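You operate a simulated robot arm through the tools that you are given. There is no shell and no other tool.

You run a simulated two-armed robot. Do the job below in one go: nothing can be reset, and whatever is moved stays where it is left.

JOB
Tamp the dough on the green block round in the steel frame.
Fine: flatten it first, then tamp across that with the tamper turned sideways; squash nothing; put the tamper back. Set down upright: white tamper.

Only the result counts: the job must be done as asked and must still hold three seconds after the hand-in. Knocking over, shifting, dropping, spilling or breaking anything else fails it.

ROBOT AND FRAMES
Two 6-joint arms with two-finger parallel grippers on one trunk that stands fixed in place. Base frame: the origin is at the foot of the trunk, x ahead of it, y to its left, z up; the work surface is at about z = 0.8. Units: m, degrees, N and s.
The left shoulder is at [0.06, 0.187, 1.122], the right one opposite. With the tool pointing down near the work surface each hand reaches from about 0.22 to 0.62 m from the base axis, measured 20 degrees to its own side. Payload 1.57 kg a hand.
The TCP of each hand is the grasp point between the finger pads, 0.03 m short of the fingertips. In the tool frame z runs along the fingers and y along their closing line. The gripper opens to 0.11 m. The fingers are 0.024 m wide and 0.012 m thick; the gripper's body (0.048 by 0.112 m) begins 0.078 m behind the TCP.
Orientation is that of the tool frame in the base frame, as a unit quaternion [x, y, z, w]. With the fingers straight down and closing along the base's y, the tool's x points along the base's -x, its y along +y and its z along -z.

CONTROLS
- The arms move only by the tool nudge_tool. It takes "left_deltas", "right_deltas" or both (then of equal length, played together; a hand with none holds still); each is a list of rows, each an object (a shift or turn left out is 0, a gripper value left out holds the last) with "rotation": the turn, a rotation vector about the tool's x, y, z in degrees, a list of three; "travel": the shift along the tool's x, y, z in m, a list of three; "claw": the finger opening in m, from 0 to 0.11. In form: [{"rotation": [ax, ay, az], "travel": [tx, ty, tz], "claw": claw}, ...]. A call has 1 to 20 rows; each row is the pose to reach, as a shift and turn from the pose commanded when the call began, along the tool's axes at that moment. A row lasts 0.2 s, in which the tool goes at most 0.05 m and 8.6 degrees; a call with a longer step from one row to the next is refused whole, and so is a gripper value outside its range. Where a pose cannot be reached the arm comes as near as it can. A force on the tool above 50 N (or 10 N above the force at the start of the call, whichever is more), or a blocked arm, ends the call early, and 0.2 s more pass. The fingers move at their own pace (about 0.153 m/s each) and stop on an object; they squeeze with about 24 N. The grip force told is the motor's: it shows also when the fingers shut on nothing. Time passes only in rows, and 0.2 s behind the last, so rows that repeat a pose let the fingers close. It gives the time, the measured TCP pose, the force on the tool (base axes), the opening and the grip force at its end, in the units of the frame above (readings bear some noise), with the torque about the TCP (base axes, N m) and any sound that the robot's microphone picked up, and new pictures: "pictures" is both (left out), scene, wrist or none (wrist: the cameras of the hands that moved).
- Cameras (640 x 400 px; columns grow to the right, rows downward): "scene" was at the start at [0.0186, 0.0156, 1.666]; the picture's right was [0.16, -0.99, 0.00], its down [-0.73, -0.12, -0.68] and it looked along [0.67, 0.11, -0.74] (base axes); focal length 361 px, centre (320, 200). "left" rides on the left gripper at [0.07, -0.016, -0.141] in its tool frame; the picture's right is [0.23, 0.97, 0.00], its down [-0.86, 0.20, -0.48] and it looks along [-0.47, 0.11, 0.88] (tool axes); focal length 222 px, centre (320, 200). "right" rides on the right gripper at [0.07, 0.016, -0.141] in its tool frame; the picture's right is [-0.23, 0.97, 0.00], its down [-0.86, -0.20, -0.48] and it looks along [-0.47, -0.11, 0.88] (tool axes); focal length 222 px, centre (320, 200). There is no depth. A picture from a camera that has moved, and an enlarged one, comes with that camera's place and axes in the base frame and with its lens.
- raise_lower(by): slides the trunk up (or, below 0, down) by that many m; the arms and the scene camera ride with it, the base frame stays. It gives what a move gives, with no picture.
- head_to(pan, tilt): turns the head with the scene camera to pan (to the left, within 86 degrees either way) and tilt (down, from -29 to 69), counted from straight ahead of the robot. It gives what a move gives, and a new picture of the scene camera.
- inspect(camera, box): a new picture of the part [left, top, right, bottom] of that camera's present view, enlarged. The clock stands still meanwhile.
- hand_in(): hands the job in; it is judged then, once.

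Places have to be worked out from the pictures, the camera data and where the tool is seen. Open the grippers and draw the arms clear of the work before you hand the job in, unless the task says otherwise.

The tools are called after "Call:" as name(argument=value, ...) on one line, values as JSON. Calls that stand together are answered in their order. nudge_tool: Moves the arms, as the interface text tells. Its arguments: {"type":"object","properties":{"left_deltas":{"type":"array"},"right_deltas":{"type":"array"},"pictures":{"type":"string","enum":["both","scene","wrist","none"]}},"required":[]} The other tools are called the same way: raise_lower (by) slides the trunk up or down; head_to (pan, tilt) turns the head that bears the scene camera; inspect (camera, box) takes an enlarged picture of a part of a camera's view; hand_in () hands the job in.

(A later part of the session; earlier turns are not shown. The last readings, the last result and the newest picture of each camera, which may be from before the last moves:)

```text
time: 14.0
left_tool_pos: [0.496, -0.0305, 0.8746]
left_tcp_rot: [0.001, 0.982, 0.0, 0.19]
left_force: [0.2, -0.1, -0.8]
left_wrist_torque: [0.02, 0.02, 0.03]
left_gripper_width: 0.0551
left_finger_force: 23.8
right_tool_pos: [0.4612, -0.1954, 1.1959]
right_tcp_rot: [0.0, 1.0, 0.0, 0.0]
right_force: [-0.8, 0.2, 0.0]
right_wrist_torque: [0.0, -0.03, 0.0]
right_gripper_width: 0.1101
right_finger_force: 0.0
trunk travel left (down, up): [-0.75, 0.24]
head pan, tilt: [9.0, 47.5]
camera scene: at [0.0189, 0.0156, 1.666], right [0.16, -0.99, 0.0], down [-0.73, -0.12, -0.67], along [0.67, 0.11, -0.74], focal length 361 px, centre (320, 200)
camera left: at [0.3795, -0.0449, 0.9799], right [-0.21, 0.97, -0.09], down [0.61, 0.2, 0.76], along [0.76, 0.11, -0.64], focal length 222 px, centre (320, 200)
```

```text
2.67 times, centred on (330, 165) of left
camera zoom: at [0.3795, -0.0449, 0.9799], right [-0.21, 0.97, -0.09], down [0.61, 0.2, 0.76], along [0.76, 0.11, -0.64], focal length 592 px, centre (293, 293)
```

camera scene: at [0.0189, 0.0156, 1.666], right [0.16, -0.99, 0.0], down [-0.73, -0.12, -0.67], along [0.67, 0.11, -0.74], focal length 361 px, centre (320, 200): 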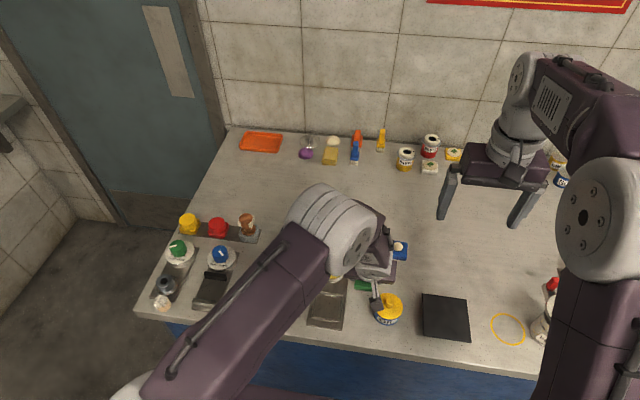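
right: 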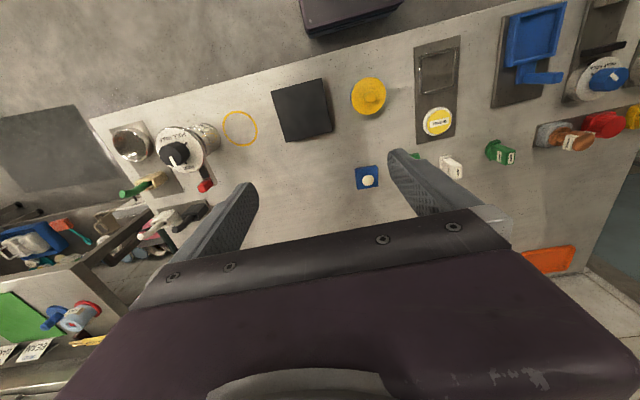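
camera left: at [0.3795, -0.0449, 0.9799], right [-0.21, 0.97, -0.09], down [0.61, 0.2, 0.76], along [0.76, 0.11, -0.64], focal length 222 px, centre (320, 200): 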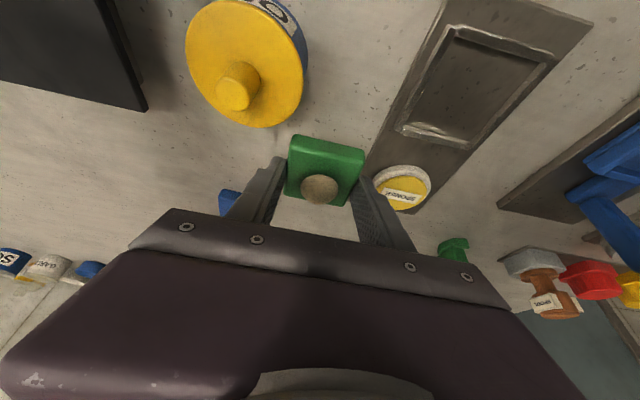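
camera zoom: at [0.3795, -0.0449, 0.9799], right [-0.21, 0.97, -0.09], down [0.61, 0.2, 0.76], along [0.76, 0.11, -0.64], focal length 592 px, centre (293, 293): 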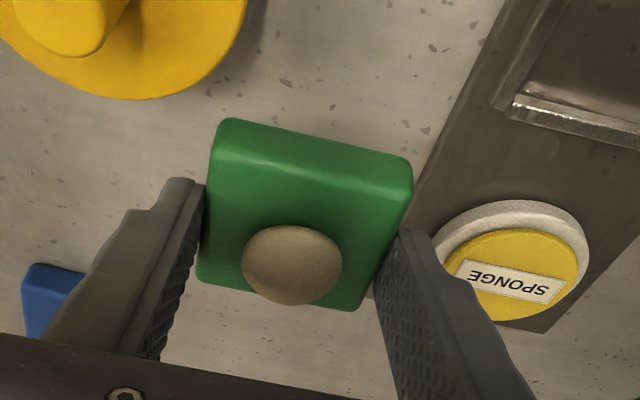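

Still steady with clearance to the oil can. I lower it to just about table contact (38.5 mm), slowly.

Call:
nudge_tool(left_deltas=[{"travel": [0.0037, 0, 0.0093]}, {"travel": [0.0075, 0, 0.0186]}, {"travel": [0.0112, 0, 0.0278]}, {"travel": [0.0131, 0, 0.0325]}, {"travel": [0.0144, 0, 0.0357]}, {"travel": [0.0144, 0, 0.0357]}])

Call:
inspect(camera="left", box=[220, 90, 440, 240])

```text
time: 15.4
left_tool_pos: [0.4969, -0.0292, 0.8357]
left_tcp_rot: [0.0, 0.982, -0.001, 0.191]
left_force: [-0.7, 0.1, -0.9]
left_wrist_torque: [-0.03, 0.02, 0.0]
left_gripper_width: 0.0554
left_finger_force: 24.1
right_tool_pos: [0.462, -0.1958, 1.1946]
right_tcp_rot: [0.0, 1.0, 0.0, 0.0]
right_force: [-0.8, 0.1, 0.5]
right_wrist_torque: [0.02, -0.01, 0.01]
right_gripper_width: 0.1099
right_finger_force: 0.1
trunk travel left (down, up): [-0.75, 0.24]
head pan, tilt: [9.0, 47.5]
camera scene: at [0.0187, 0.0155, 1.666], right [0.16, -0.99, 0.0], down [-0.73, -0.12, -0.68], along [0.67, 0.11, -0.74], focal length 361 px, centre (320, 200)
camera left: at [0.3793, -0.045, 0.9413], right [-0.21, 0.97, -0.09], down [0.61, 0.2, 0.76], along [0.76, 0.11, -0.64], focal length 222 px, centre (320, 200)
```

scene: 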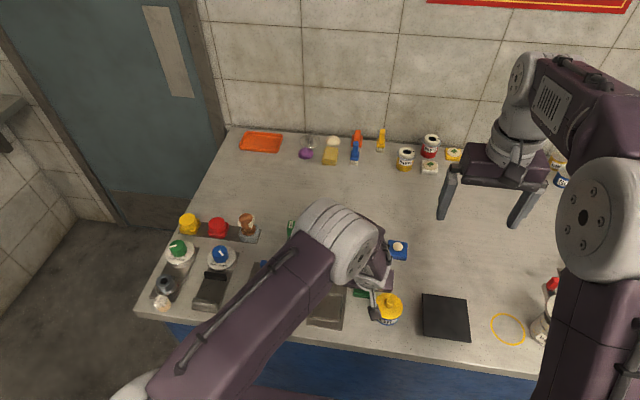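
left: 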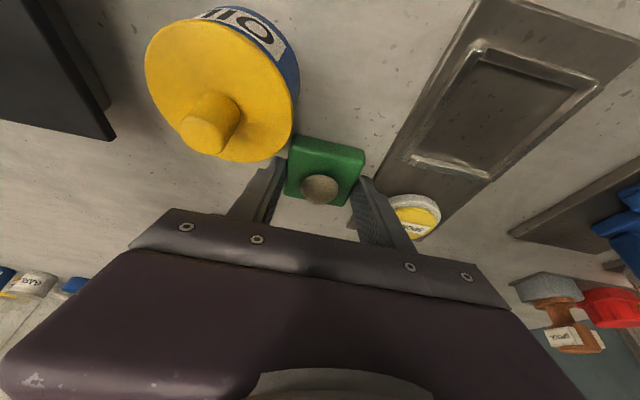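

```text
2.67 times, centred on (330, 165) of left
camera zoom: at [0.3793, -0.045, 0.9413], right [-0.21, 0.97, -0.09], down [0.61, 0.2, 0.76], along [0.76, 0.11, -0.64], focal length 592 px, centre (293, 293)
```

zoom: 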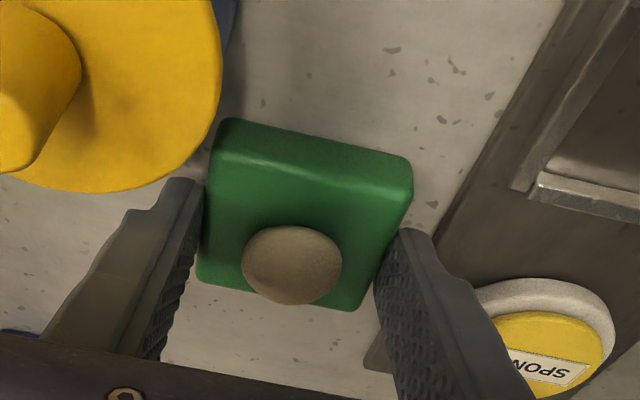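

No contact force, block sits within ~1 mm of the table. I release gently to 64 mm opening and raise straight up.

Call:
nudge_tool(left_deltas=[{"travel": [0.0002, 0, 0.0005], "claw": 0.056}, {"travel": [0.0002, 0, 0.0005], "claw": 0.058}, {"travel": [0.0002, 0, 0.0005], "claw": 0.061}, {"travel": [0.0002, 0, 0.0005], "claw": 0.065}, {"travel": [0.0002, 0, 0.0005], "claw": 0.065}], pictures="wrist")

Call:
inspect(camera="left", box=[220, 90, 440, 240])

```text
time: 16.6
left_tool_pos: [0.4962, -0.0294, 0.8366]
left_tcp_rot: [-0.001, 0.982, 0.0, 0.191]
left_force: [-0.5, 0.2, -0.1]
left_wrist_torque: [0.02, 0.01, 0.02]
left_gripper_width: 0.0653
left_finger_force: 0.1
right_tool_pos: [0.4617, -0.1959, 1.1956]
right_tcp_rot: [0.0, 1.0, -0.001, 0.0]
right_force: [0.0, -0.6, -0.7]
right_wrist_torque: [-0.02, -0.02, 0.02]
right_gripper_width: 0.1102
right_finger_force: 0.0
trunk travel left (down, up): [-0.75, 0.24]
head pan, tilt: [9.0, 47.5]
camera left: at [0.3793, -0.0451, 0.941], right [-0.21, 0.97, -0.09], down [0.61, 0.2, 0.76], along [0.76, 0.11, -0.64], focal length 222 px, centre (320, 200)
```

left: 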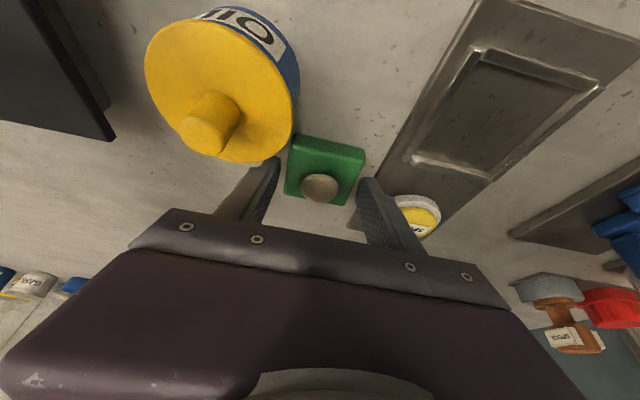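

```text
2.67 times, centred on (330, 165) of left
camera zoom: at [0.3793, -0.0451, 0.941], right [-0.21, 0.97, -0.09], down [0.61, 0.2, 0.76], along [0.76, 0.11, -0.64], focal length 592 px, centre (293, 293)
```

zoom: 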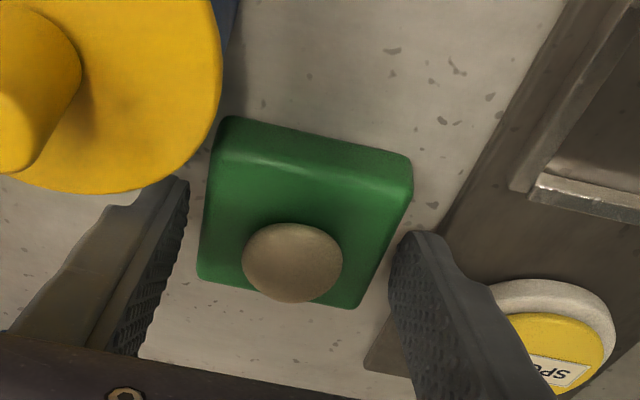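

Released cleanly with the dough still centred. I raise 6 cm and rotate back to fingers straight down above the block.

Call:
nudge_tool(left_deltas=[{"travel": [-0.0037, 0, -0.0093]}, {"travel": [-0.0093, 0, -0.0232]}, {"travel": [-0.0168, 0, -0.0418]}, {"travel": [-0.0224, 0, -0.0557]}, {"travel": [-0.0254, -0.0003, -0.0545], "rotation": [0, 7.5, 0]}, {"travel": [-0.0284, -0.0006, -0.0533], "rotation": [0, 15, 0]}, {"travel": [-0.0312, -0.0006, -0.0522], "rotation": [0, 21.95, 0]}, {"travel": [-0.0312, -0.0006, -0.0522], "rotation": [0, 21.95, 0]}])

Call:
inspect(camera="left", box=[220, 60, 460, 210])

```text
time: 18.4
left_tool_pos: [0.5043, -0.0295, 0.8961]
left_tcp_rot: [0.0, 1.0, -0.001, 0.0]
left_force: [0.2, -0.3, -0.1]
left_wrist_torque: [0.01, 0.01, 0.04]
left_gripper_width: 0.065
left_finger_force: 0.0
left hand out of reach, approached as far as the arm can: row 5
right_tool_pos: [0.4612, -0.1954, 1.1957]
right_tcp_rot: [-0.001, 1.0, 0.0, -0.001]
right_force: [0.2, 0.0, 0.1]
right_wrist_torque: [0.0, -0.03, 0.0]
right_gripper_width: 0.11
right_finger_force: 0.0
trunk travel left (down, up): [-0.75, 0.24]
head pan, tilt: [9.0, 47.5]
camera scene: at [0.018, 0.0154, 1.666], right [0.16, -0.99, 0.0], down [-0.73, -0.12, -0.68], along [0.67, 0.11, -0.74], focal length 361 px, centre (320, 200)
camera left: at [0.436, -0.0455, 1.0373], right [-0.23, 0.97, 0.0], down [0.86, 0.2, 0.48], along [0.47, 0.11, -0.88], focal length 222 px, centre (320, 200)
```

scene: 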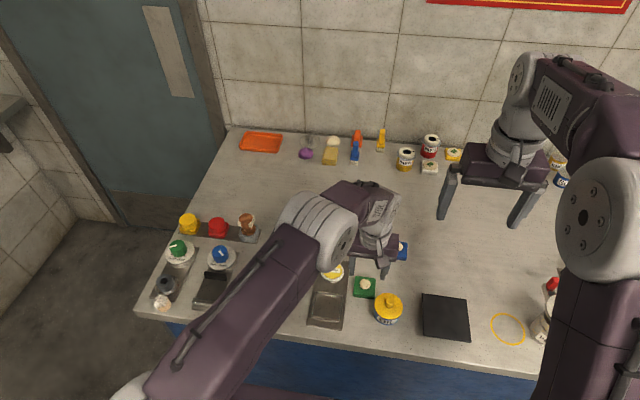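
left: 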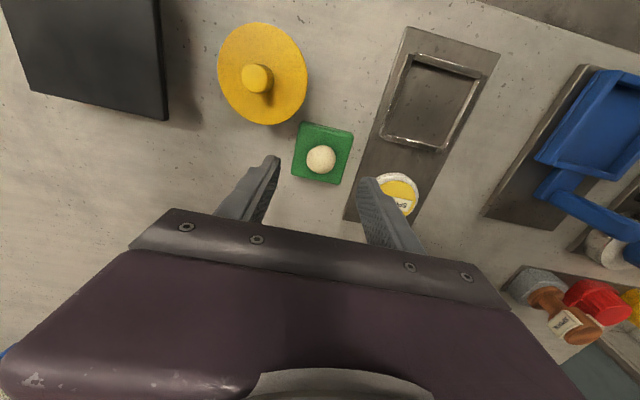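

```text
2.67 times, centred on (340, 135) of left
camera zoom: at [0.436, -0.0455, 1.0373], right [-0.23, 0.97, 0.0], down [0.86, 0.2, 0.48], along [0.47, 0.11, -0.88], focal length 592 px, centre (267, 373)
```

zoom: 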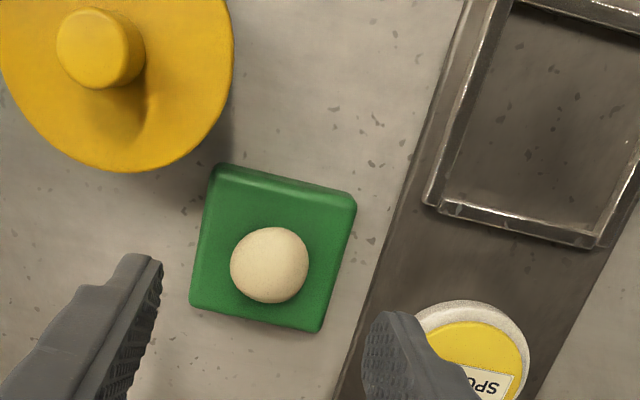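

I'll zoom on the frame and on the block from this same camera pose to get an accurate relative offset.

Call:
inspect(camera="left", box=[370, 45, 500, 155])

Call:
inspect(camera="left", box=[270, 110, 370, 190])

Call:
inspect(camera="scene", box=[300, 260, 384, 332])

```text
3.64 times, centred on (435, 100) of left
camera zoom: at [0.436, -0.0455, 1.0373], right [-0.23, 0.97, 0.0], down [0.86, 0.2, 0.48], along [0.47, 0.11, -0.88], focal length 808 px, centre (-98, 564)
```

zoom: 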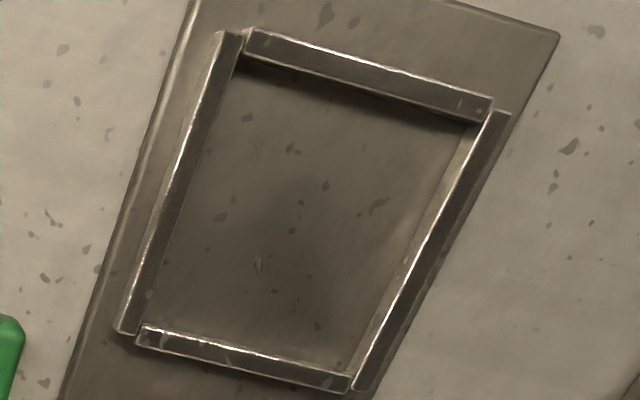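

```text
5.00 times, centred on (320, 150) of left
camera zoom: at [0.436, -0.0455, 1.0373], right [-0.23, 0.97, 0.0], down [0.86, 0.2, 0.48], along [0.47, 0.11, -0.88], focal length 1111 px, centre (320, 450)
```

zoom: 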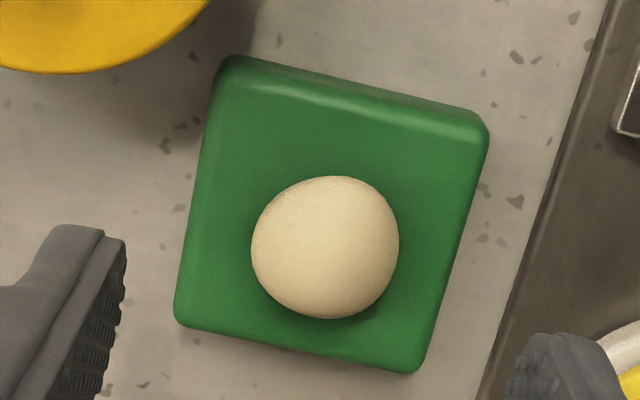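

```text
5.56 times, centred on (342, 296) of scene
camera zoom: at [0.018, 0.0154, 1.666], right [0.16, -0.99, 0.0], down [-0.73, -0.12, -0.68], along [0.67, 0.11, -0.74], focal length 2005 px, centre (198, -333)
```

zoom: 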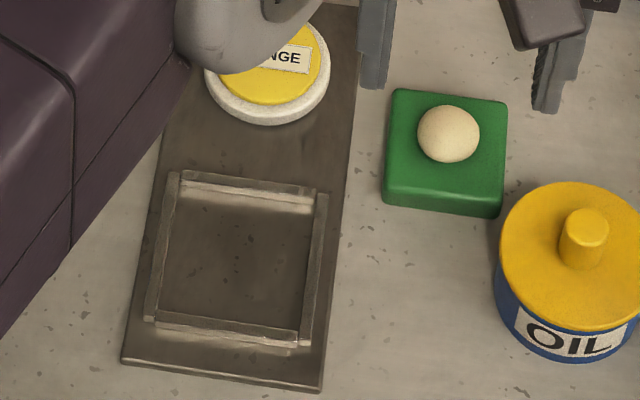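

Both cameras give the same frame-minus-block offset, about (-0.0684, +0.0893), and the inside of the frame is ~64 mm versus the 55 mm block. A tight zoom on the wall will tell its height.

Call:
inspect(camera="left", box=[435, 60, 485, 140])

Call:
inspect(camera="left", box=[385, 45, 475, 90])

Call:
inspect(camera="scene", box=[315, 300, 355, 332])

```text
5.00 times, centred on (460, 100) of left
camera zoom: at [0.436, -0.0455, 1.0373], right [-0.23, 0.97, 0.0], down [0.86, 0.2, 0.48], along [0.47, 0.11, -0.88], focal length 1111 px, centre (-380, 700)
```

zoom: 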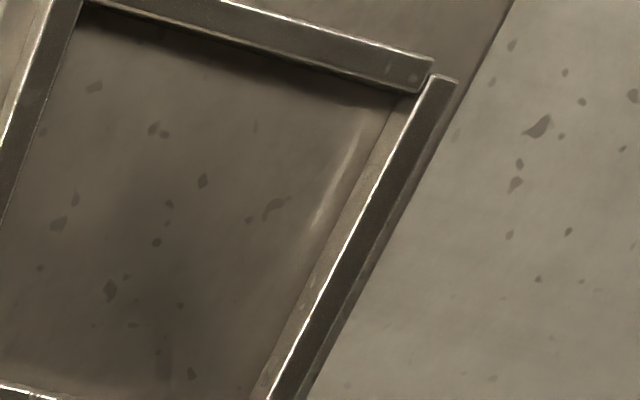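

```text
7.11 times, centred on (430, 68) of left
camera zoom: at [0.436, -0.0455, 1.0373], right [-0.23, 0.97, 0.0], down [0.86, 0.2, 0.48], along [0.47, 0.11, -0.88], focal length 1580 px, centre (-462, 1142)
```

zoom: 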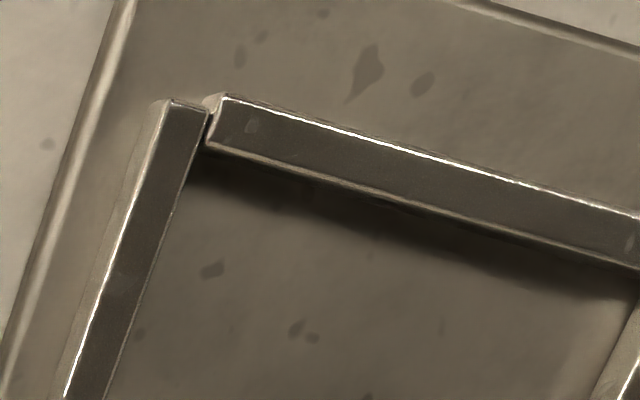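

```text
12.50 times, centred on (335, 316) of scene
camera zoom: at [0.018, 0.0154, 1.666], right [0.16, -0.99, 0.0], down [-0.73, -0.12, -0.68], along [0.67, 0.11, -0.74], focal length 4511 px, centre (132, -1250)
```

zoom: 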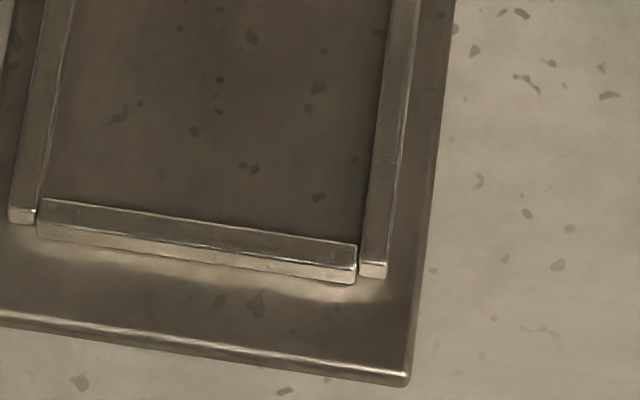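

Walls are about 7 mm over the plate (top ≈0.812). I descend straight to z≈0.8385 so the fingertips are ~8.5 mm over the table, i.e. just above wall height once seated.

Call:
nudge_tool(left_deltas=[{"travel": [0.0005, 0.001, 0.014]}, {"travel": [0.0005, 0.001, 0.028]}, {"travel": [0.0005, 0.001, 0.042]}, {"travel": [0.0005, 0.001, 0.052]}, {"travel": [0.0005, 0.001, 0.0578]}, {"travel": [0.0005, 0.001, 0.0578]}], pictures="wrist")

Call:
inspect(camera="left", box=[230, 100, 430, 225])

```text
time: 19.8
left_tool_pos: [0.506, -0.0302, 0.8395]
left_tcp_rot: [0.0, 1.0, 0.0, 0.001]
left_force: [0.5, -0.2, -0.5]
left_wrist_torque: [-0.02, 0.01, 0.02]
left_gripper_width: 0.0649
left_finger_force: 0.1
right_tool_pos: [0.4616, -0.1954, 1.1964]
right_tcp_rot: [-0.001, 1.0, 0.001, 0.0]
right_force: [0.4, -0.2, 0.0]
right_wrist_torque: [0.0, 0.0, -0.04]
right_gripper_width: 0.11
right_finger_force: 0.0
trunk travel left (down, up): [-0.75, 0.24]
head pan, tilt: [9.0, 47.5]
camera left: at [0.4358, -0.045, 0.9795], right [-0.23, 0.97, 0.0], down [0.85, 0.2, 0.48], along [0.47, 0.11, -0.88], focal length 222 px, centre (320, 200)
```

left: 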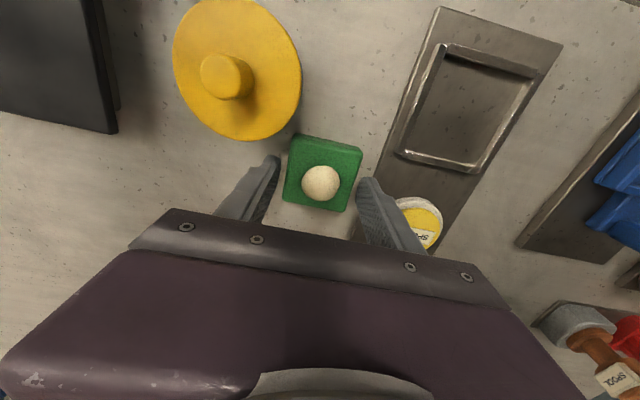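

```text
3.20 times, centred on (330, 162) of left
camera zoom: at [0.4358, -0.045, 0.9795], right [-0.23, 0.97, 0.0], down [0.85, 0.2, 0.48], along [0.47, 0.11, -0.88], focal length 711 px, centre (288, 320)
```

zoom: 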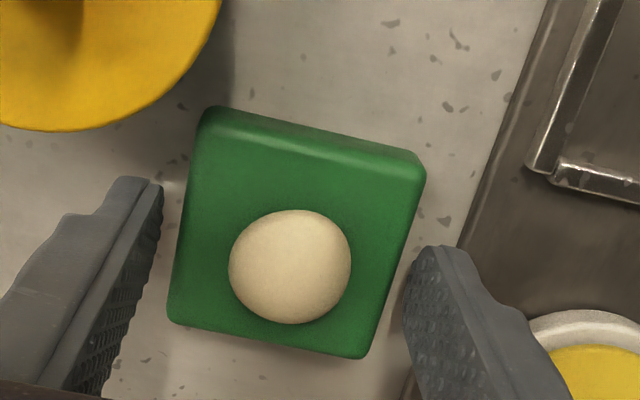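

Aligned around the block with even gaps. Closing gently.

Call:
nudge_tool(left_deltas=[{"claw": 0.062}, {"claw": 0.059}, {"claw": 0.057}, {"claw": 0.055}, {"claw": 0.053}, {"claw": 0.05}, {"claw": 0.045}, {"claw": 0.04}, {"claw": 0.04}], pictures="wrist")

Call:
inspect(camera="left", box=[230, 100, 430, 225])

```text
time: 21.8
left_tool_pos: [0.5051, -0.0302, 0.8396]
left_tcp_rot: [0.0, 1.0, 0.0, 0.001]
left_force: [0.1, 0.1, 0.8]
left_wrist_torque: [0.01, -0.01, -0.03]
left_gripper_width: 0.0552
left_finger_force: 24.2
right_tool_pos: [0.4607, -0.1956, 1.1958]
right_tcp_rot: [0.0, 1.0, 0.0, 0.001]
right_force: [-0.7, -0.2, -0.6]
right_wrist_torque: [0.02, -0.04, -0.01]
right_gripper_width: 0.1097
right_finger_force: 0.0
trunk travel left (down, up): [-0.75, 0.24]
head pan, tilt: [9.0, 47.5]
camera left: at [0.4357, -0.045, 0.9796], right [-0.23, 0.97, 0.0], down [0.85, 0.2, 0.48], along [0.47, 0.11, -0.88], focal length 222 px, centre (320, 200)
```

left: 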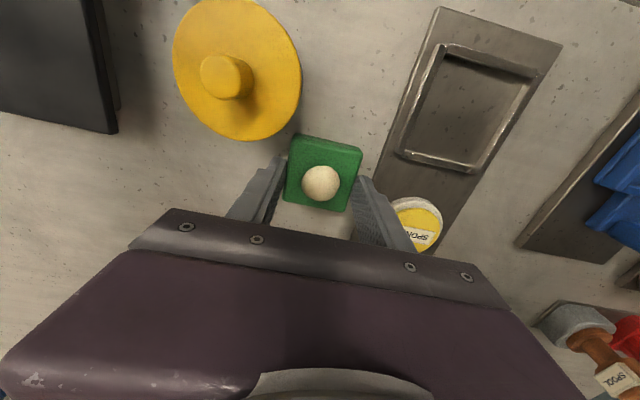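

```text
3.20 times, centred on (330, 162) of left
camera zoom: at [0.4357, -0.045, 0.9796], right [-0.23, 0.97, 0.0], down [0.85, 0.2, 0.48], along [0.47, 0.11, -0.88], focal length 711 px, centre (288, 320)
```

zoom: 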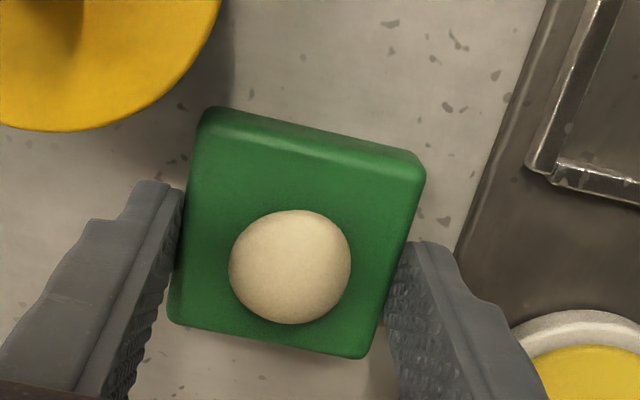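

Held at 55 mm again. I lift 4 cm and carry it over the frame centre (shift -0.0684, +0.0893).

Call:
nudge_tool(left_deltas=[{"travel": [0, 0, -0.006]}, {"travel": [0, 0, -0.014]}, {"travel": [0, 0, -0.026]}, {"travel": [0, 0, -0.036]}, {"travel": [0, 0, -0.04]}, {"travel": [0.007, 0.009, -0.04]}, {"travel": [0.02, 0.026, -0.04]}, {"travel": [0.034, 0.0445, -0.04]}, {"travel": [0.048, 0.0627, -0.04]}, {"travel": [0.06, 0.0783, -0.04]}, {"travel": [0.0684, 0.0893, -0.04]}, {"travel": [0.0684, 0.0893, -0.04]}])

Call:
inspect(camera="left", box=[230, 80, 430, 225])

Call:
inspect(camera="scene", box=[290, 250, 380, 340])

```text
time: 24.4
left_tool_pos: [0.4361, 0.0603, 0.8802]
left_tcp_rot: [-0.001, 1.0, 0.0, 0.0]
left_force: [1.0, 0.4, -0.4]
left_wrist_torque: [-0.01, 0.01, -0.02]
left_gripper_width: 0.0553
left_finger_force: 23.5
right_tool_pos: [0.4617, -0.1959, 1.196]
right_tcp_rot: [0.0, 1.0, 0.0, 0.0]
right_force: [-0.9, 0.6, 0.1]
right_wrist_torque: [-0.03, -0.04, -0.02]
right_gripper_width: 0.1097
right_finger_force: 0.0
trunk travel left (down, up): [-0.75, 0.24]
head pan, tilt: [9.0, 47.5]
camera scene: at [0.0188, 0.0154, 1.666], right [0.16, -0.99, 0.0], down [-0.73, -0.12, -0.67], along [0.67, 0.11, -0.74], focal length 361 px, centre (320, 200)
camera left: at [0.3674, 0.0451, 1.0199], right [-0.23, 0.97, 0.0], down [0.85, 0.2, 0.48], along [0.47, 0.11, -0.88], focal length 222 px, centre (320, 200)
```

scene: 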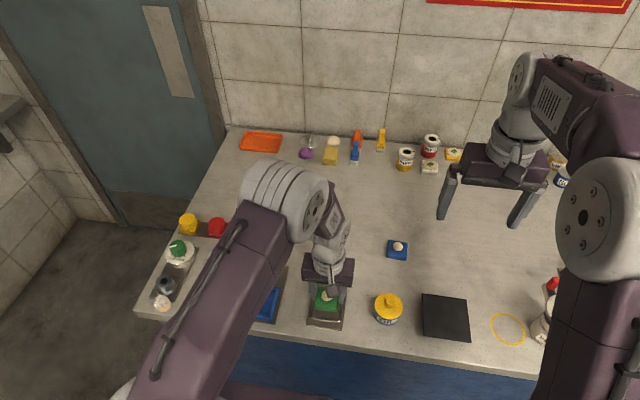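
left: 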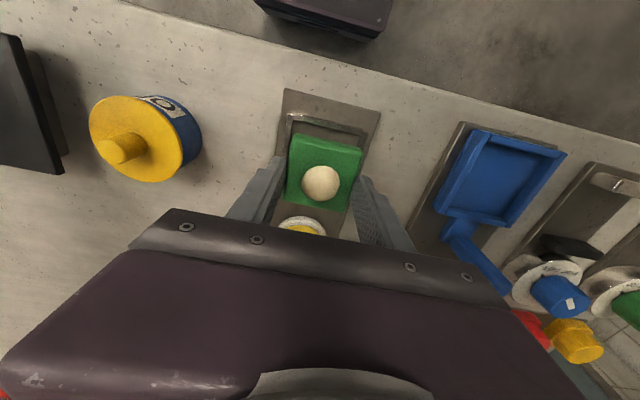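

```text
2.76 times, centred on (330, 152) of left
camera zoom: at [0.3674, 0.0451, 1.0199], right [-0.23, 0.97, 0.0], down [0.85, 0.2, 0.48], along [0.47, 0.11, -0.88], focal length 613 px, centre (292, 331)
```

zoom: 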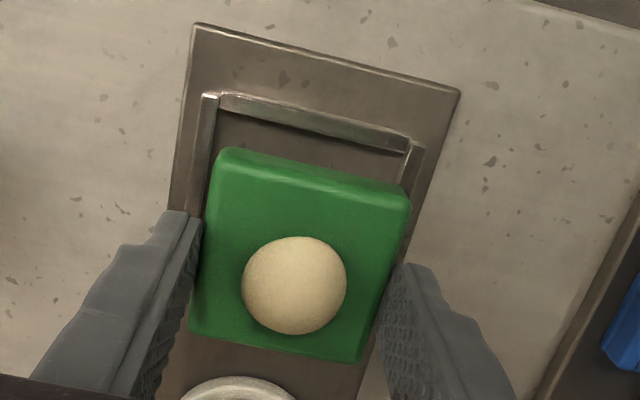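

```text
4.44 times, centred on (335, 295) of scene
camera zoom: at [0.0188, 0.0154, 1.666], right [0.16, -0.99, 0.0], down [-0.73, -0.12, -0.67], along [0.67, 0.11, -0.74], focal length 1604 px, centre (253, -222)
```

zoom: 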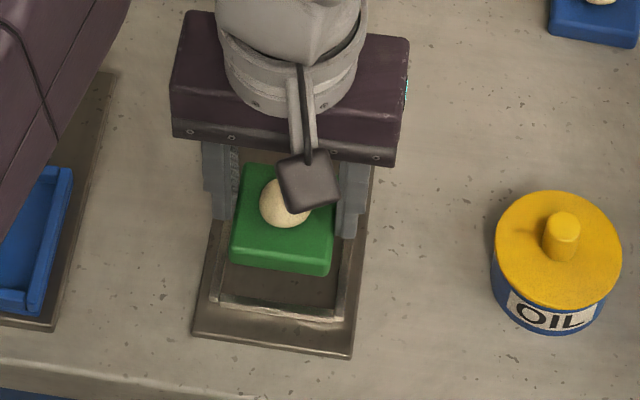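

The block sits over the frame with centring error about 1 mm. I lower 33 mm (plate contact expected near 35 mm).

Call:
nudge_tool(left_deltas=[{"travel": [-0.0005, -0.0005, 0.007]}, {"travel": [-0.0005, -0.0005, 0.014]}, {"travel": [-0.0005, -0.0005, 0.021]}, {"travel": [-0.0005, -0.0005, 0.027]}, {"travel": [-0.0005, -0.0005, 0.03]}, {"travel": [-0.0005, -0.0005, 0.033]}, {"travel": [-0.0005, -0.0005, 0.033]}])

Call:
inspect(camera="left", box=[230, 80, 430, 225])

Call:
inspect(camera="scene", box=[290, 260, 370, 335])

```text
time: 26.0
left_tool_pos: [0.4373, 0.0595, 0.8462]
left_tcp_rot: [0.001, 1.0, 0.0, 0.0]
left_force: [-0.8, 0.2, -1.4]
left_wrist_torque: [0.0, -0.01, 0.01]
left_gripper_width: 0.0551
left_finger_force: 23.8
right_tool_pos: [0.4624, -0.1947, 1.1956]
right_tcp_rot: [0.0, 1.0, 0.0, 0.001]
right_force: [-0.1, 0.7, -0.5]
right_wrist_torque: [-0.01, 0.01, 0.0]
right_gripper_width: 0.1101
right_finger_force: 0.1
trunk travel left (down, up): [-0.75, 0.24]
head pan, tilt: [9.0, 47.5]
camera scene: at [0.0187, 0.0156, 1.666], right [0.16, -0.99, 0.0], down [-0.73, -0.12, -0.68], along [0.67, 0.11, -0.74], focal length 361 px, centre (320, 200)
camera left: at [0.3679, 0.044, 0.9864], right [-0.23, 0.97, 0.0], down [0.85, 0.2, 0.48], along [0.47, 0.11, -0.88], focal length 222 px, centre (320, 200)
```

scene: 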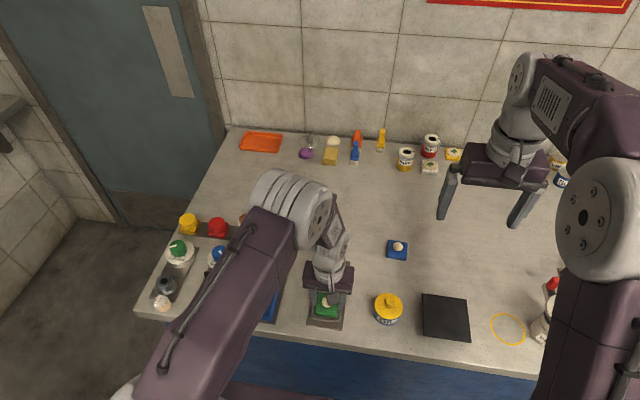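
left: 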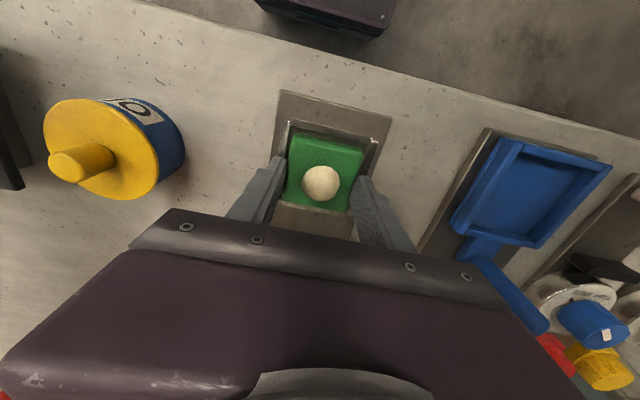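

```text
2.76 times, centred on (330, 152) of left
camera zoom: at [0.3679, 0.044, 0.9864], right [-0.23, 0.97, 0.0], down [0.85, 0.2, 0.48], along [0.47, 0.11, -0.88], focal length 613 px, centre (292, 331)
```

zoom: 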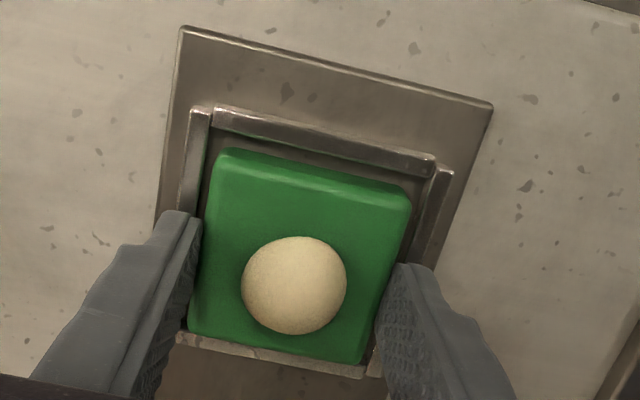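

```text
5.33 times, centred on (330, 298) of scene
camera zoom: at [0.0187, 0.0156, 1.666], right [0.16, -0.99, 0.0], down [-0.73, -0.12, -0.68], along [0.67, 0.11, -0.74], focal length 1925 px, centre (267, -320)
```

zoom: 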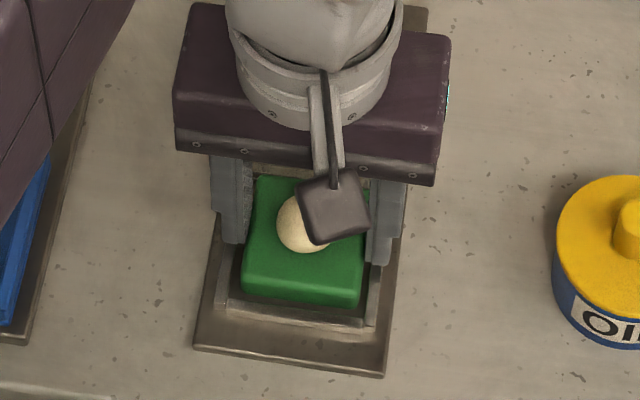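

The block is inside the walls, no contact force yet. I lower 1 mm steps further, watching the force.

Call:
nudge_tool(left_deltas=[{"travel": [0, 0, 0.001]}, {"travel": [0, 0, 0.001]}], pictures="none")

Call:
nudge_tool(left_deltas=[{"travel": [0, 0, 0.001]}, {"travel": [0, 0, 0.001]}], pictures="none")

```text
time: 26.6
left_tool_pos: [0.4376, 0.0598, 0.8443]
left_tcp_rot: [0.0, 1.0, -0.001, 0.0]
left_force: [0.5, 1.0, 1.0]
left_wrist_torque: [0.03, -0.01, 0.04]
left_gripper_width: 0.0555
left_finger_force: 24.2
right_tool_pos: [0.4616, -0.1956, 1.1962]
right_tcp_rot: [0.0, 1.0, 0.001, 0.0]
right_force: [0.2, 0.3, 0.1]
right_wrist_torque: [0.03, 0.0, 0.04]
right_gripper_width: 0.1103
right_finger_force: 0.0
trunk travel left (down, up): [-0.75, 0.24]
head pan, tilt: [9.0, 47.5]
```

```text
time: 27.2
left_tool_pos: [0.4367, 0.0595, 0.8444]
left_tcp_rot: [0.0, 1.0, 0.001, 0.002]
left_force: [2.1, 3.0, 17.1]
left_wrist_torque: [0.17, 0.34, -0.03]
left_gripper_width: 0.0552
left_finger_force: 24.2
right_tool_pos: [0.4605, -0.1946, 1.1959]
right_tcp_rot: [0.0, 1.0, 0.0, 0.001]
right_force: [0.0, -0.4, 0.1]
right_wrist_torque: [-0.02, -0.01, -0.02]
right_gripper_width: 0.1099
right_finger_force: 0.1
trunk travel left (down, up): [-0.75, 0.24]
head pan, tilt: [9.0, 47.5]
```

Contact at 17 N (block on the plate). I back off 0.8 mm to relieve it, then open the fingers gently.

Call:
nudge_tool(left_deltas=[{"travel": [0, 0, -0.0008]}, {"travel": [0, 0, -0.0008], "claw": 0.056}, {"travel": [0, 0, -0.0008], "claw": 0.058}, {"travel": [0, 0, -0.0008], "claw": 0.061}, {"travel": [0, 0, -0.0008], "claw": 0.065}, {"travel": [0, 0, -0.0008], "claw": 0.065}], pictures="wrist")

Call:
inspect(camera="left", box=[230, 80, 430, 225])

```text
time: 28.6
left_tool_pos: [0.4367, 0.0591, 0.844]
left_tcp_rot: [0.0, 1.0, 0.0, -0.001]
left_force: [-0.1, -0.7, 0.1]
left_wrist_torque: [-0.01, 0.03, 0.01]
left_gripper_width: 0.0651
left_finger_force: 0.0
right_tool_pos: [0.4619, -0.1951, 1.1957]
right_tcp_rot: [0.0, 1.0, 0.0, 0.0]
right_force: [-0.8, -0.5, -0.1]
right_wrist_torque: [0.0, 0.01, 0.02]
right_gripper_width: 0.1096
right_finger_force: 0.0
trunk travel left (down, up): [-0.75, 0.24]
head pan, tilt: [9.0, 47.5]
camera left: at [0.3676, 0.044, 0.9851], right [-0.23, 0.97, 0.0], down [0.85, 0.2, 0.48], along [0.47, 0.11, -0.88], focal length 222 px, centre (320, 200)
```

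left: 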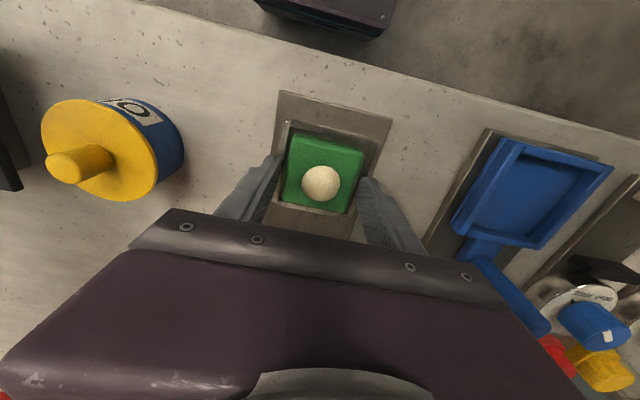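

```text
2.76 times, centred on (330, 152) of left
camera zoom: at [0.3676, 0.044, 0.9851], right [-0.23, 0.97, 0.0], down [0.85, 0.2, 0.48], along [0.47, 0.11, -0.88], focal length 613 px, centre (292, 331)
```

zoom: 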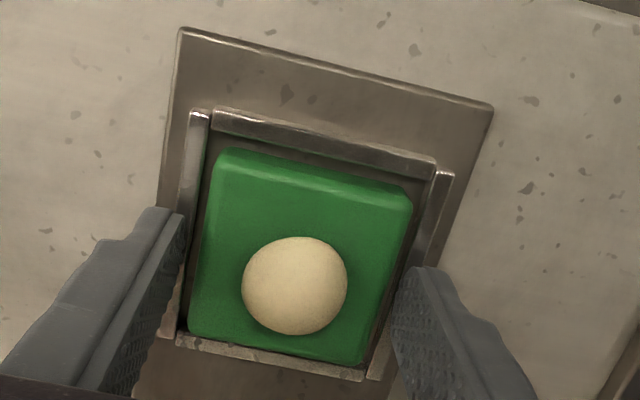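

The block is seated squarely in the frame with the dough intact. I raise the hand, then look at the finished-looking dough samples at the back for reference.

Call:
nudge_tool(left_deltas=[{"travel": [0, 0, -0.01]}, {"travel": [0, 0, -0.03]}, {"travel": [0, 0, -0.06]}, {"travel": [0, 0, -0.09]}, {"travel": [0, 0, -0.12], "claw": 0.06}, {"travel": [-0.02, 0, -0.14]}, {"travel": [-0.02, 0, -0.14]}])

Call:
inspect(camera="left", box=[260, 60, 380, 160])

Call:
inspect(camera="scene", box=[395, 130, 475, 180])

Call:
inspect(camera="scene", box=[290, 255, 370, 335])

```text
time: 30.2
left_tool_pos: [0.4575, 0.0607, 0.9835]
left_tcp_rot: [0.0, 1.0, 0.0, -0.001]
left_force: [0.1, 0.3, -0.3]
left_wrist_torque: [0.02, 0.03, 0.0]
left_gripper_width: 0.06
left_finger_force: 0.1
right_tool_pos: [0.4606, -0.1959, 1.1967]
right_tcp_rot: [-0.001, 1.0, 0.0, 0.0]
right_force: [0.0, 0.0, -0.4]
right_wrist_torque: [0.03, 0.02, 0.03]
right_gripper_width: 0.1099
right_finger_force: 0.0
trunk travel left (down, up): [-0.75, 0.24]
head pan, tilt: [9.0, 47.5]
camera scene: at [0.0186, 0.0155, 1.666], right [0.16, -0.99, 0.0], down [-0.73, -0.12, -0.68], along [0.67, 0.11, -0.74], focal length 361 px, centre (320, 200)
camera left: at [0.3887, 0.0441, 1.1254], right [-0.23, 0.97, 0.0], down [0.85, 0.2, 0.48], along [0.47, 0.11, -0.88], focal length 222 px, centre (320, 200)
```

scene: 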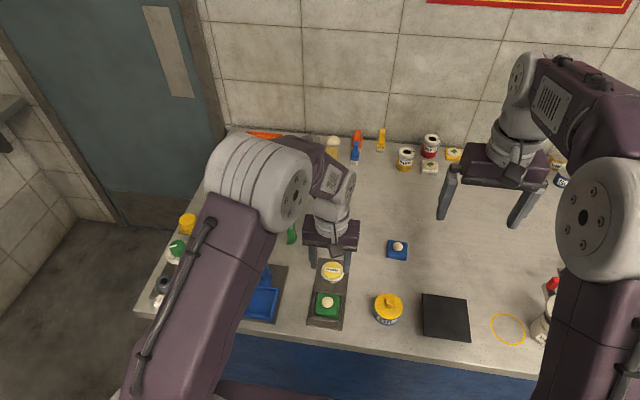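
left: 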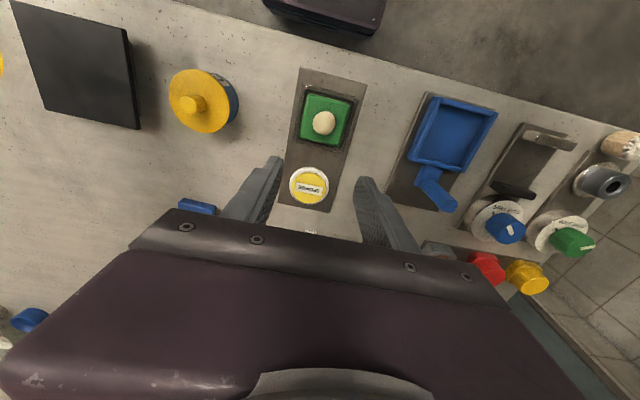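

```text
4.00 times, centred on (320, 110) of left
camera zoom: at [0.3887, 0.0441, 1.1254], right [-0.23, 0.97, 0.0], down [0.85, 0.2, 0.48], along [0.47, 0.11, -0.88], focal length 888 px, centre (320, 560)
```

zoom: 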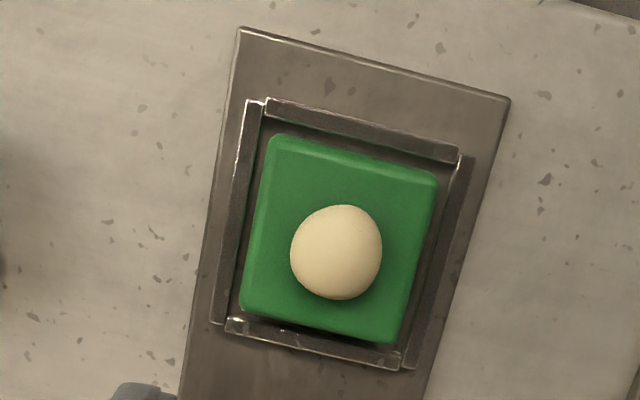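

```text
8.00 times, centred on (435, 155) of scene
camera zoom: at [0.0186, 0.0155, 1.666], right [0.16, -0.99, 0.0], down [-0.73, -0.12, -0.68], along [0.67, 0.11, -0.74], focal length 2887 px, centre (-600, 560)
```

zoom: 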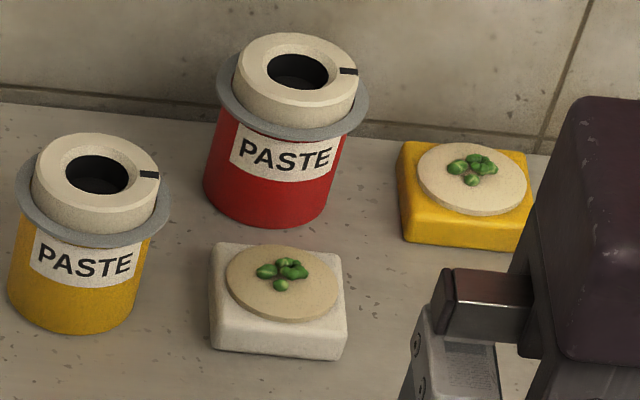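

```text
5.00 times, centred on (330, 295) of scene
camera zoom: at [0.0186, 0.0155, 1.666], right [0.16, -0.99, 0.0], down [-0.73, -0.12, -0.68], along [0.67, 0.11, -0.74], focal length 1804 px, centre (270, -275)
```

zoom: 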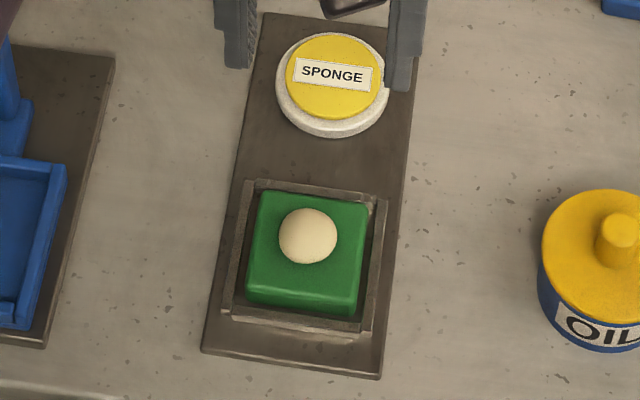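

Dough now at ≈[0.4367, 0.060] on the block. Finished samples look like thin round discs ~45 mm across. Next I move the left hand to get a good look at the white tamper.

Call:
nudge_tool(left_deltas=[{"travel": [-0.02, 0.01, -0.01]}, {"travel": [-0.04, 0.02, -0.02]}, {"travel": [-0.06, 0.026, -0.02]}, {"travel": [-0.065, 0.026, -0.02]}], pictures="wrist")

Call:
inspect(camera="left", box=[290, 140, 370, 210])

Call:
inspect(camera="scene", box=[310, 215, 350, 255])

```text
time: 31.2
left_tool_pos: [0.5227, 0.0856, 1.0051]
left_tcp_rot: [0.0, 1.0, 0.0, -0.001]
left_force: [0.6, -0.1, -0.8]
left_wrist_torque: [0.04, 0.02, 0.01]
left_gripper_width: 0.0598
left_finger_force: 0.0
right_tool_pos: [0.4623, -0.1952, 1.1967]
right_tcp_rot: [0.0, 1.0, 0.0, 0.0]
right_force: [0.2, -0.4, -0.2]
right_wrist_torque: [0.0, -0.02, 0.01]
right_gripper_width: 0.11
right_finger_force: 0.1
trunk travel left (down, up): [-0.75, 0.24]
head pan, tilt: [9.0, 47.5]
camera left: at [0.4534, 0.0702, 1.1448], right [-0.23, 0.97, 0.0], down [0.85, 0.2, 0.48], along [0.47, 0.11, -0.88], focal length 222 px, centre (320, 200)
```

left: 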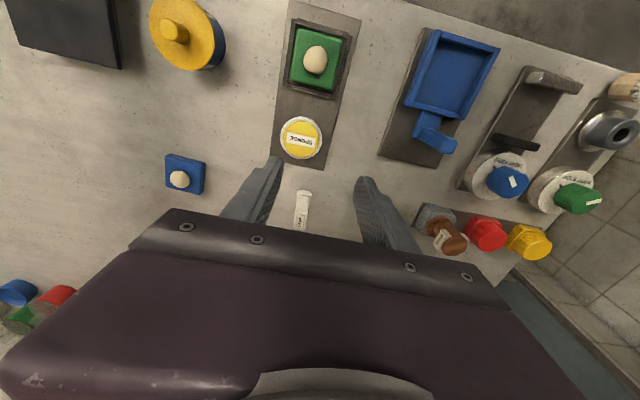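

```text
5.71 times, centred on (330, 175) of left
camera zoom: at [0.4534, 0.0702, 1.1448], right [-0.23, 0.97, 0.0], down [0.85, 0.2, 0.48], along [0.47, 0.11, -0.88], focal length 1269 px, centre (263, 343)
```

zoom: 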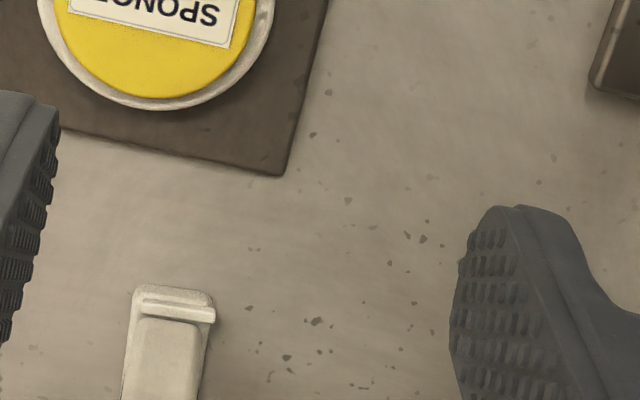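

```text
10.00 times, centred on (330, 235) of scene
camera zoom: at [0.0188, 0.0156, 1.666], right [0.16, -0.99, 0.0], down [-0.73, -0.12, -0.67], along [0.67, 0.11, -0.74], focal length 3609 px, centre (220, -150)
```

zoom: 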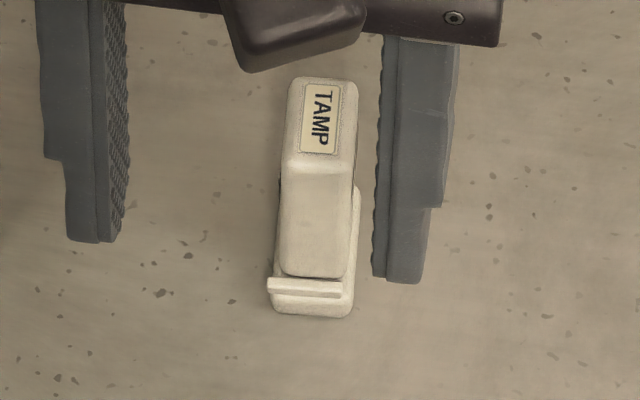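

The tamper stands upright with its foot long in x, slightly yawed. I approach with a 20° forward tilt to hover over it for a precise look.

Call:
nudge_tool(left_deltas=[{"travel": [0, 0, 0], "rotation": [0, -8, 0]}, {"travel": [0, 0, 0], "rotation": [0, -16, 0]}, {"travel": [-0.02, 0, 0.018], "rotation": [0, -20, 0]}, {"travel": [-0.045, 0, 0.038], "rotation": [0, -20, 0]}, {"travel": [-0.07, 0, 0.06], "rotation": [0, -20, 0]}, {"travel": [-0.087, 0, 0.074], "rotation": [0, -20, 0]}, {"travel": [-0.087, 0, 0.074], "rotation": [0, -20, 0]}], pictures="wrist")

Call:
inspect(camera="left", box=[270, 120, 370, 220])

```text
time: 32.8
left_tool_pos: [0.6085, 0.085, 0.9293]
left_tcp_rot: [0.001, 0.985, 0.0, 0.175]
left_force: [0.1, 0.0, 0.7]
left_wrist_torque: [-0.05, 0.02, -0.04]
left_gripper_width: 0.0603
left_finger_force: 0.0
right_tool_pos: [0.4605, -0.1952, 1.1954]
right_tcp_rot: [0.0, 1.0, 0.0, 0.001]
right_force: [0.8, -0.2, -0.5]
right_wrist_torque: [0.02, 0.02, -0.03]
right_gripper_width: 0.1101
right_finger_force: 0.0
trunk travel left (down, up): [-0.75, 0.24]
head pan, tilt: [9.0, 47.5]
camera left: at [0.4958, 0.07, 1.0385], right [-0.21, 0.97, -0.08], down [0.64, 0.2, 0.74], along [0.74, 0.11, -0.66], focal length 222 px, centre (320, 200)
```

left: 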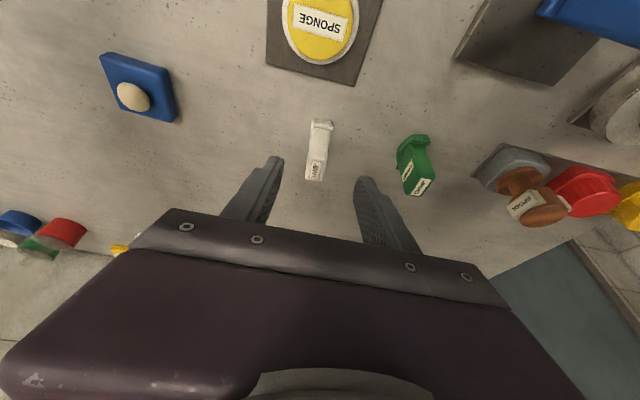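

```text
4.00 times, centred on (320, 170) of left
camera zoom: at [0.4958, 0.07, 1.0385], right [-0.21, 0.97, -0.08], down [0.64, 0.2, 0.74], along [0.74, 0.11, -0.66], focal length 888 px, centre (320, 320)
```

zoom: 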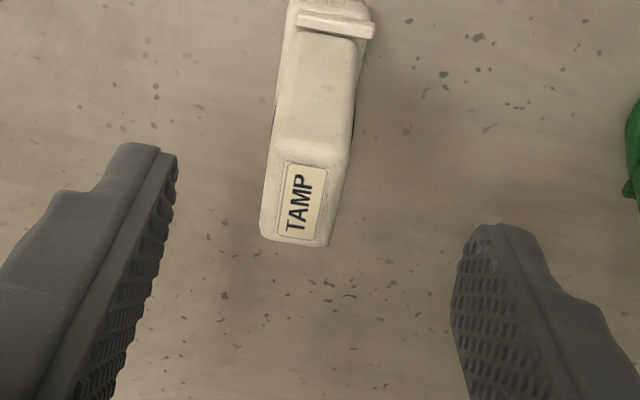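

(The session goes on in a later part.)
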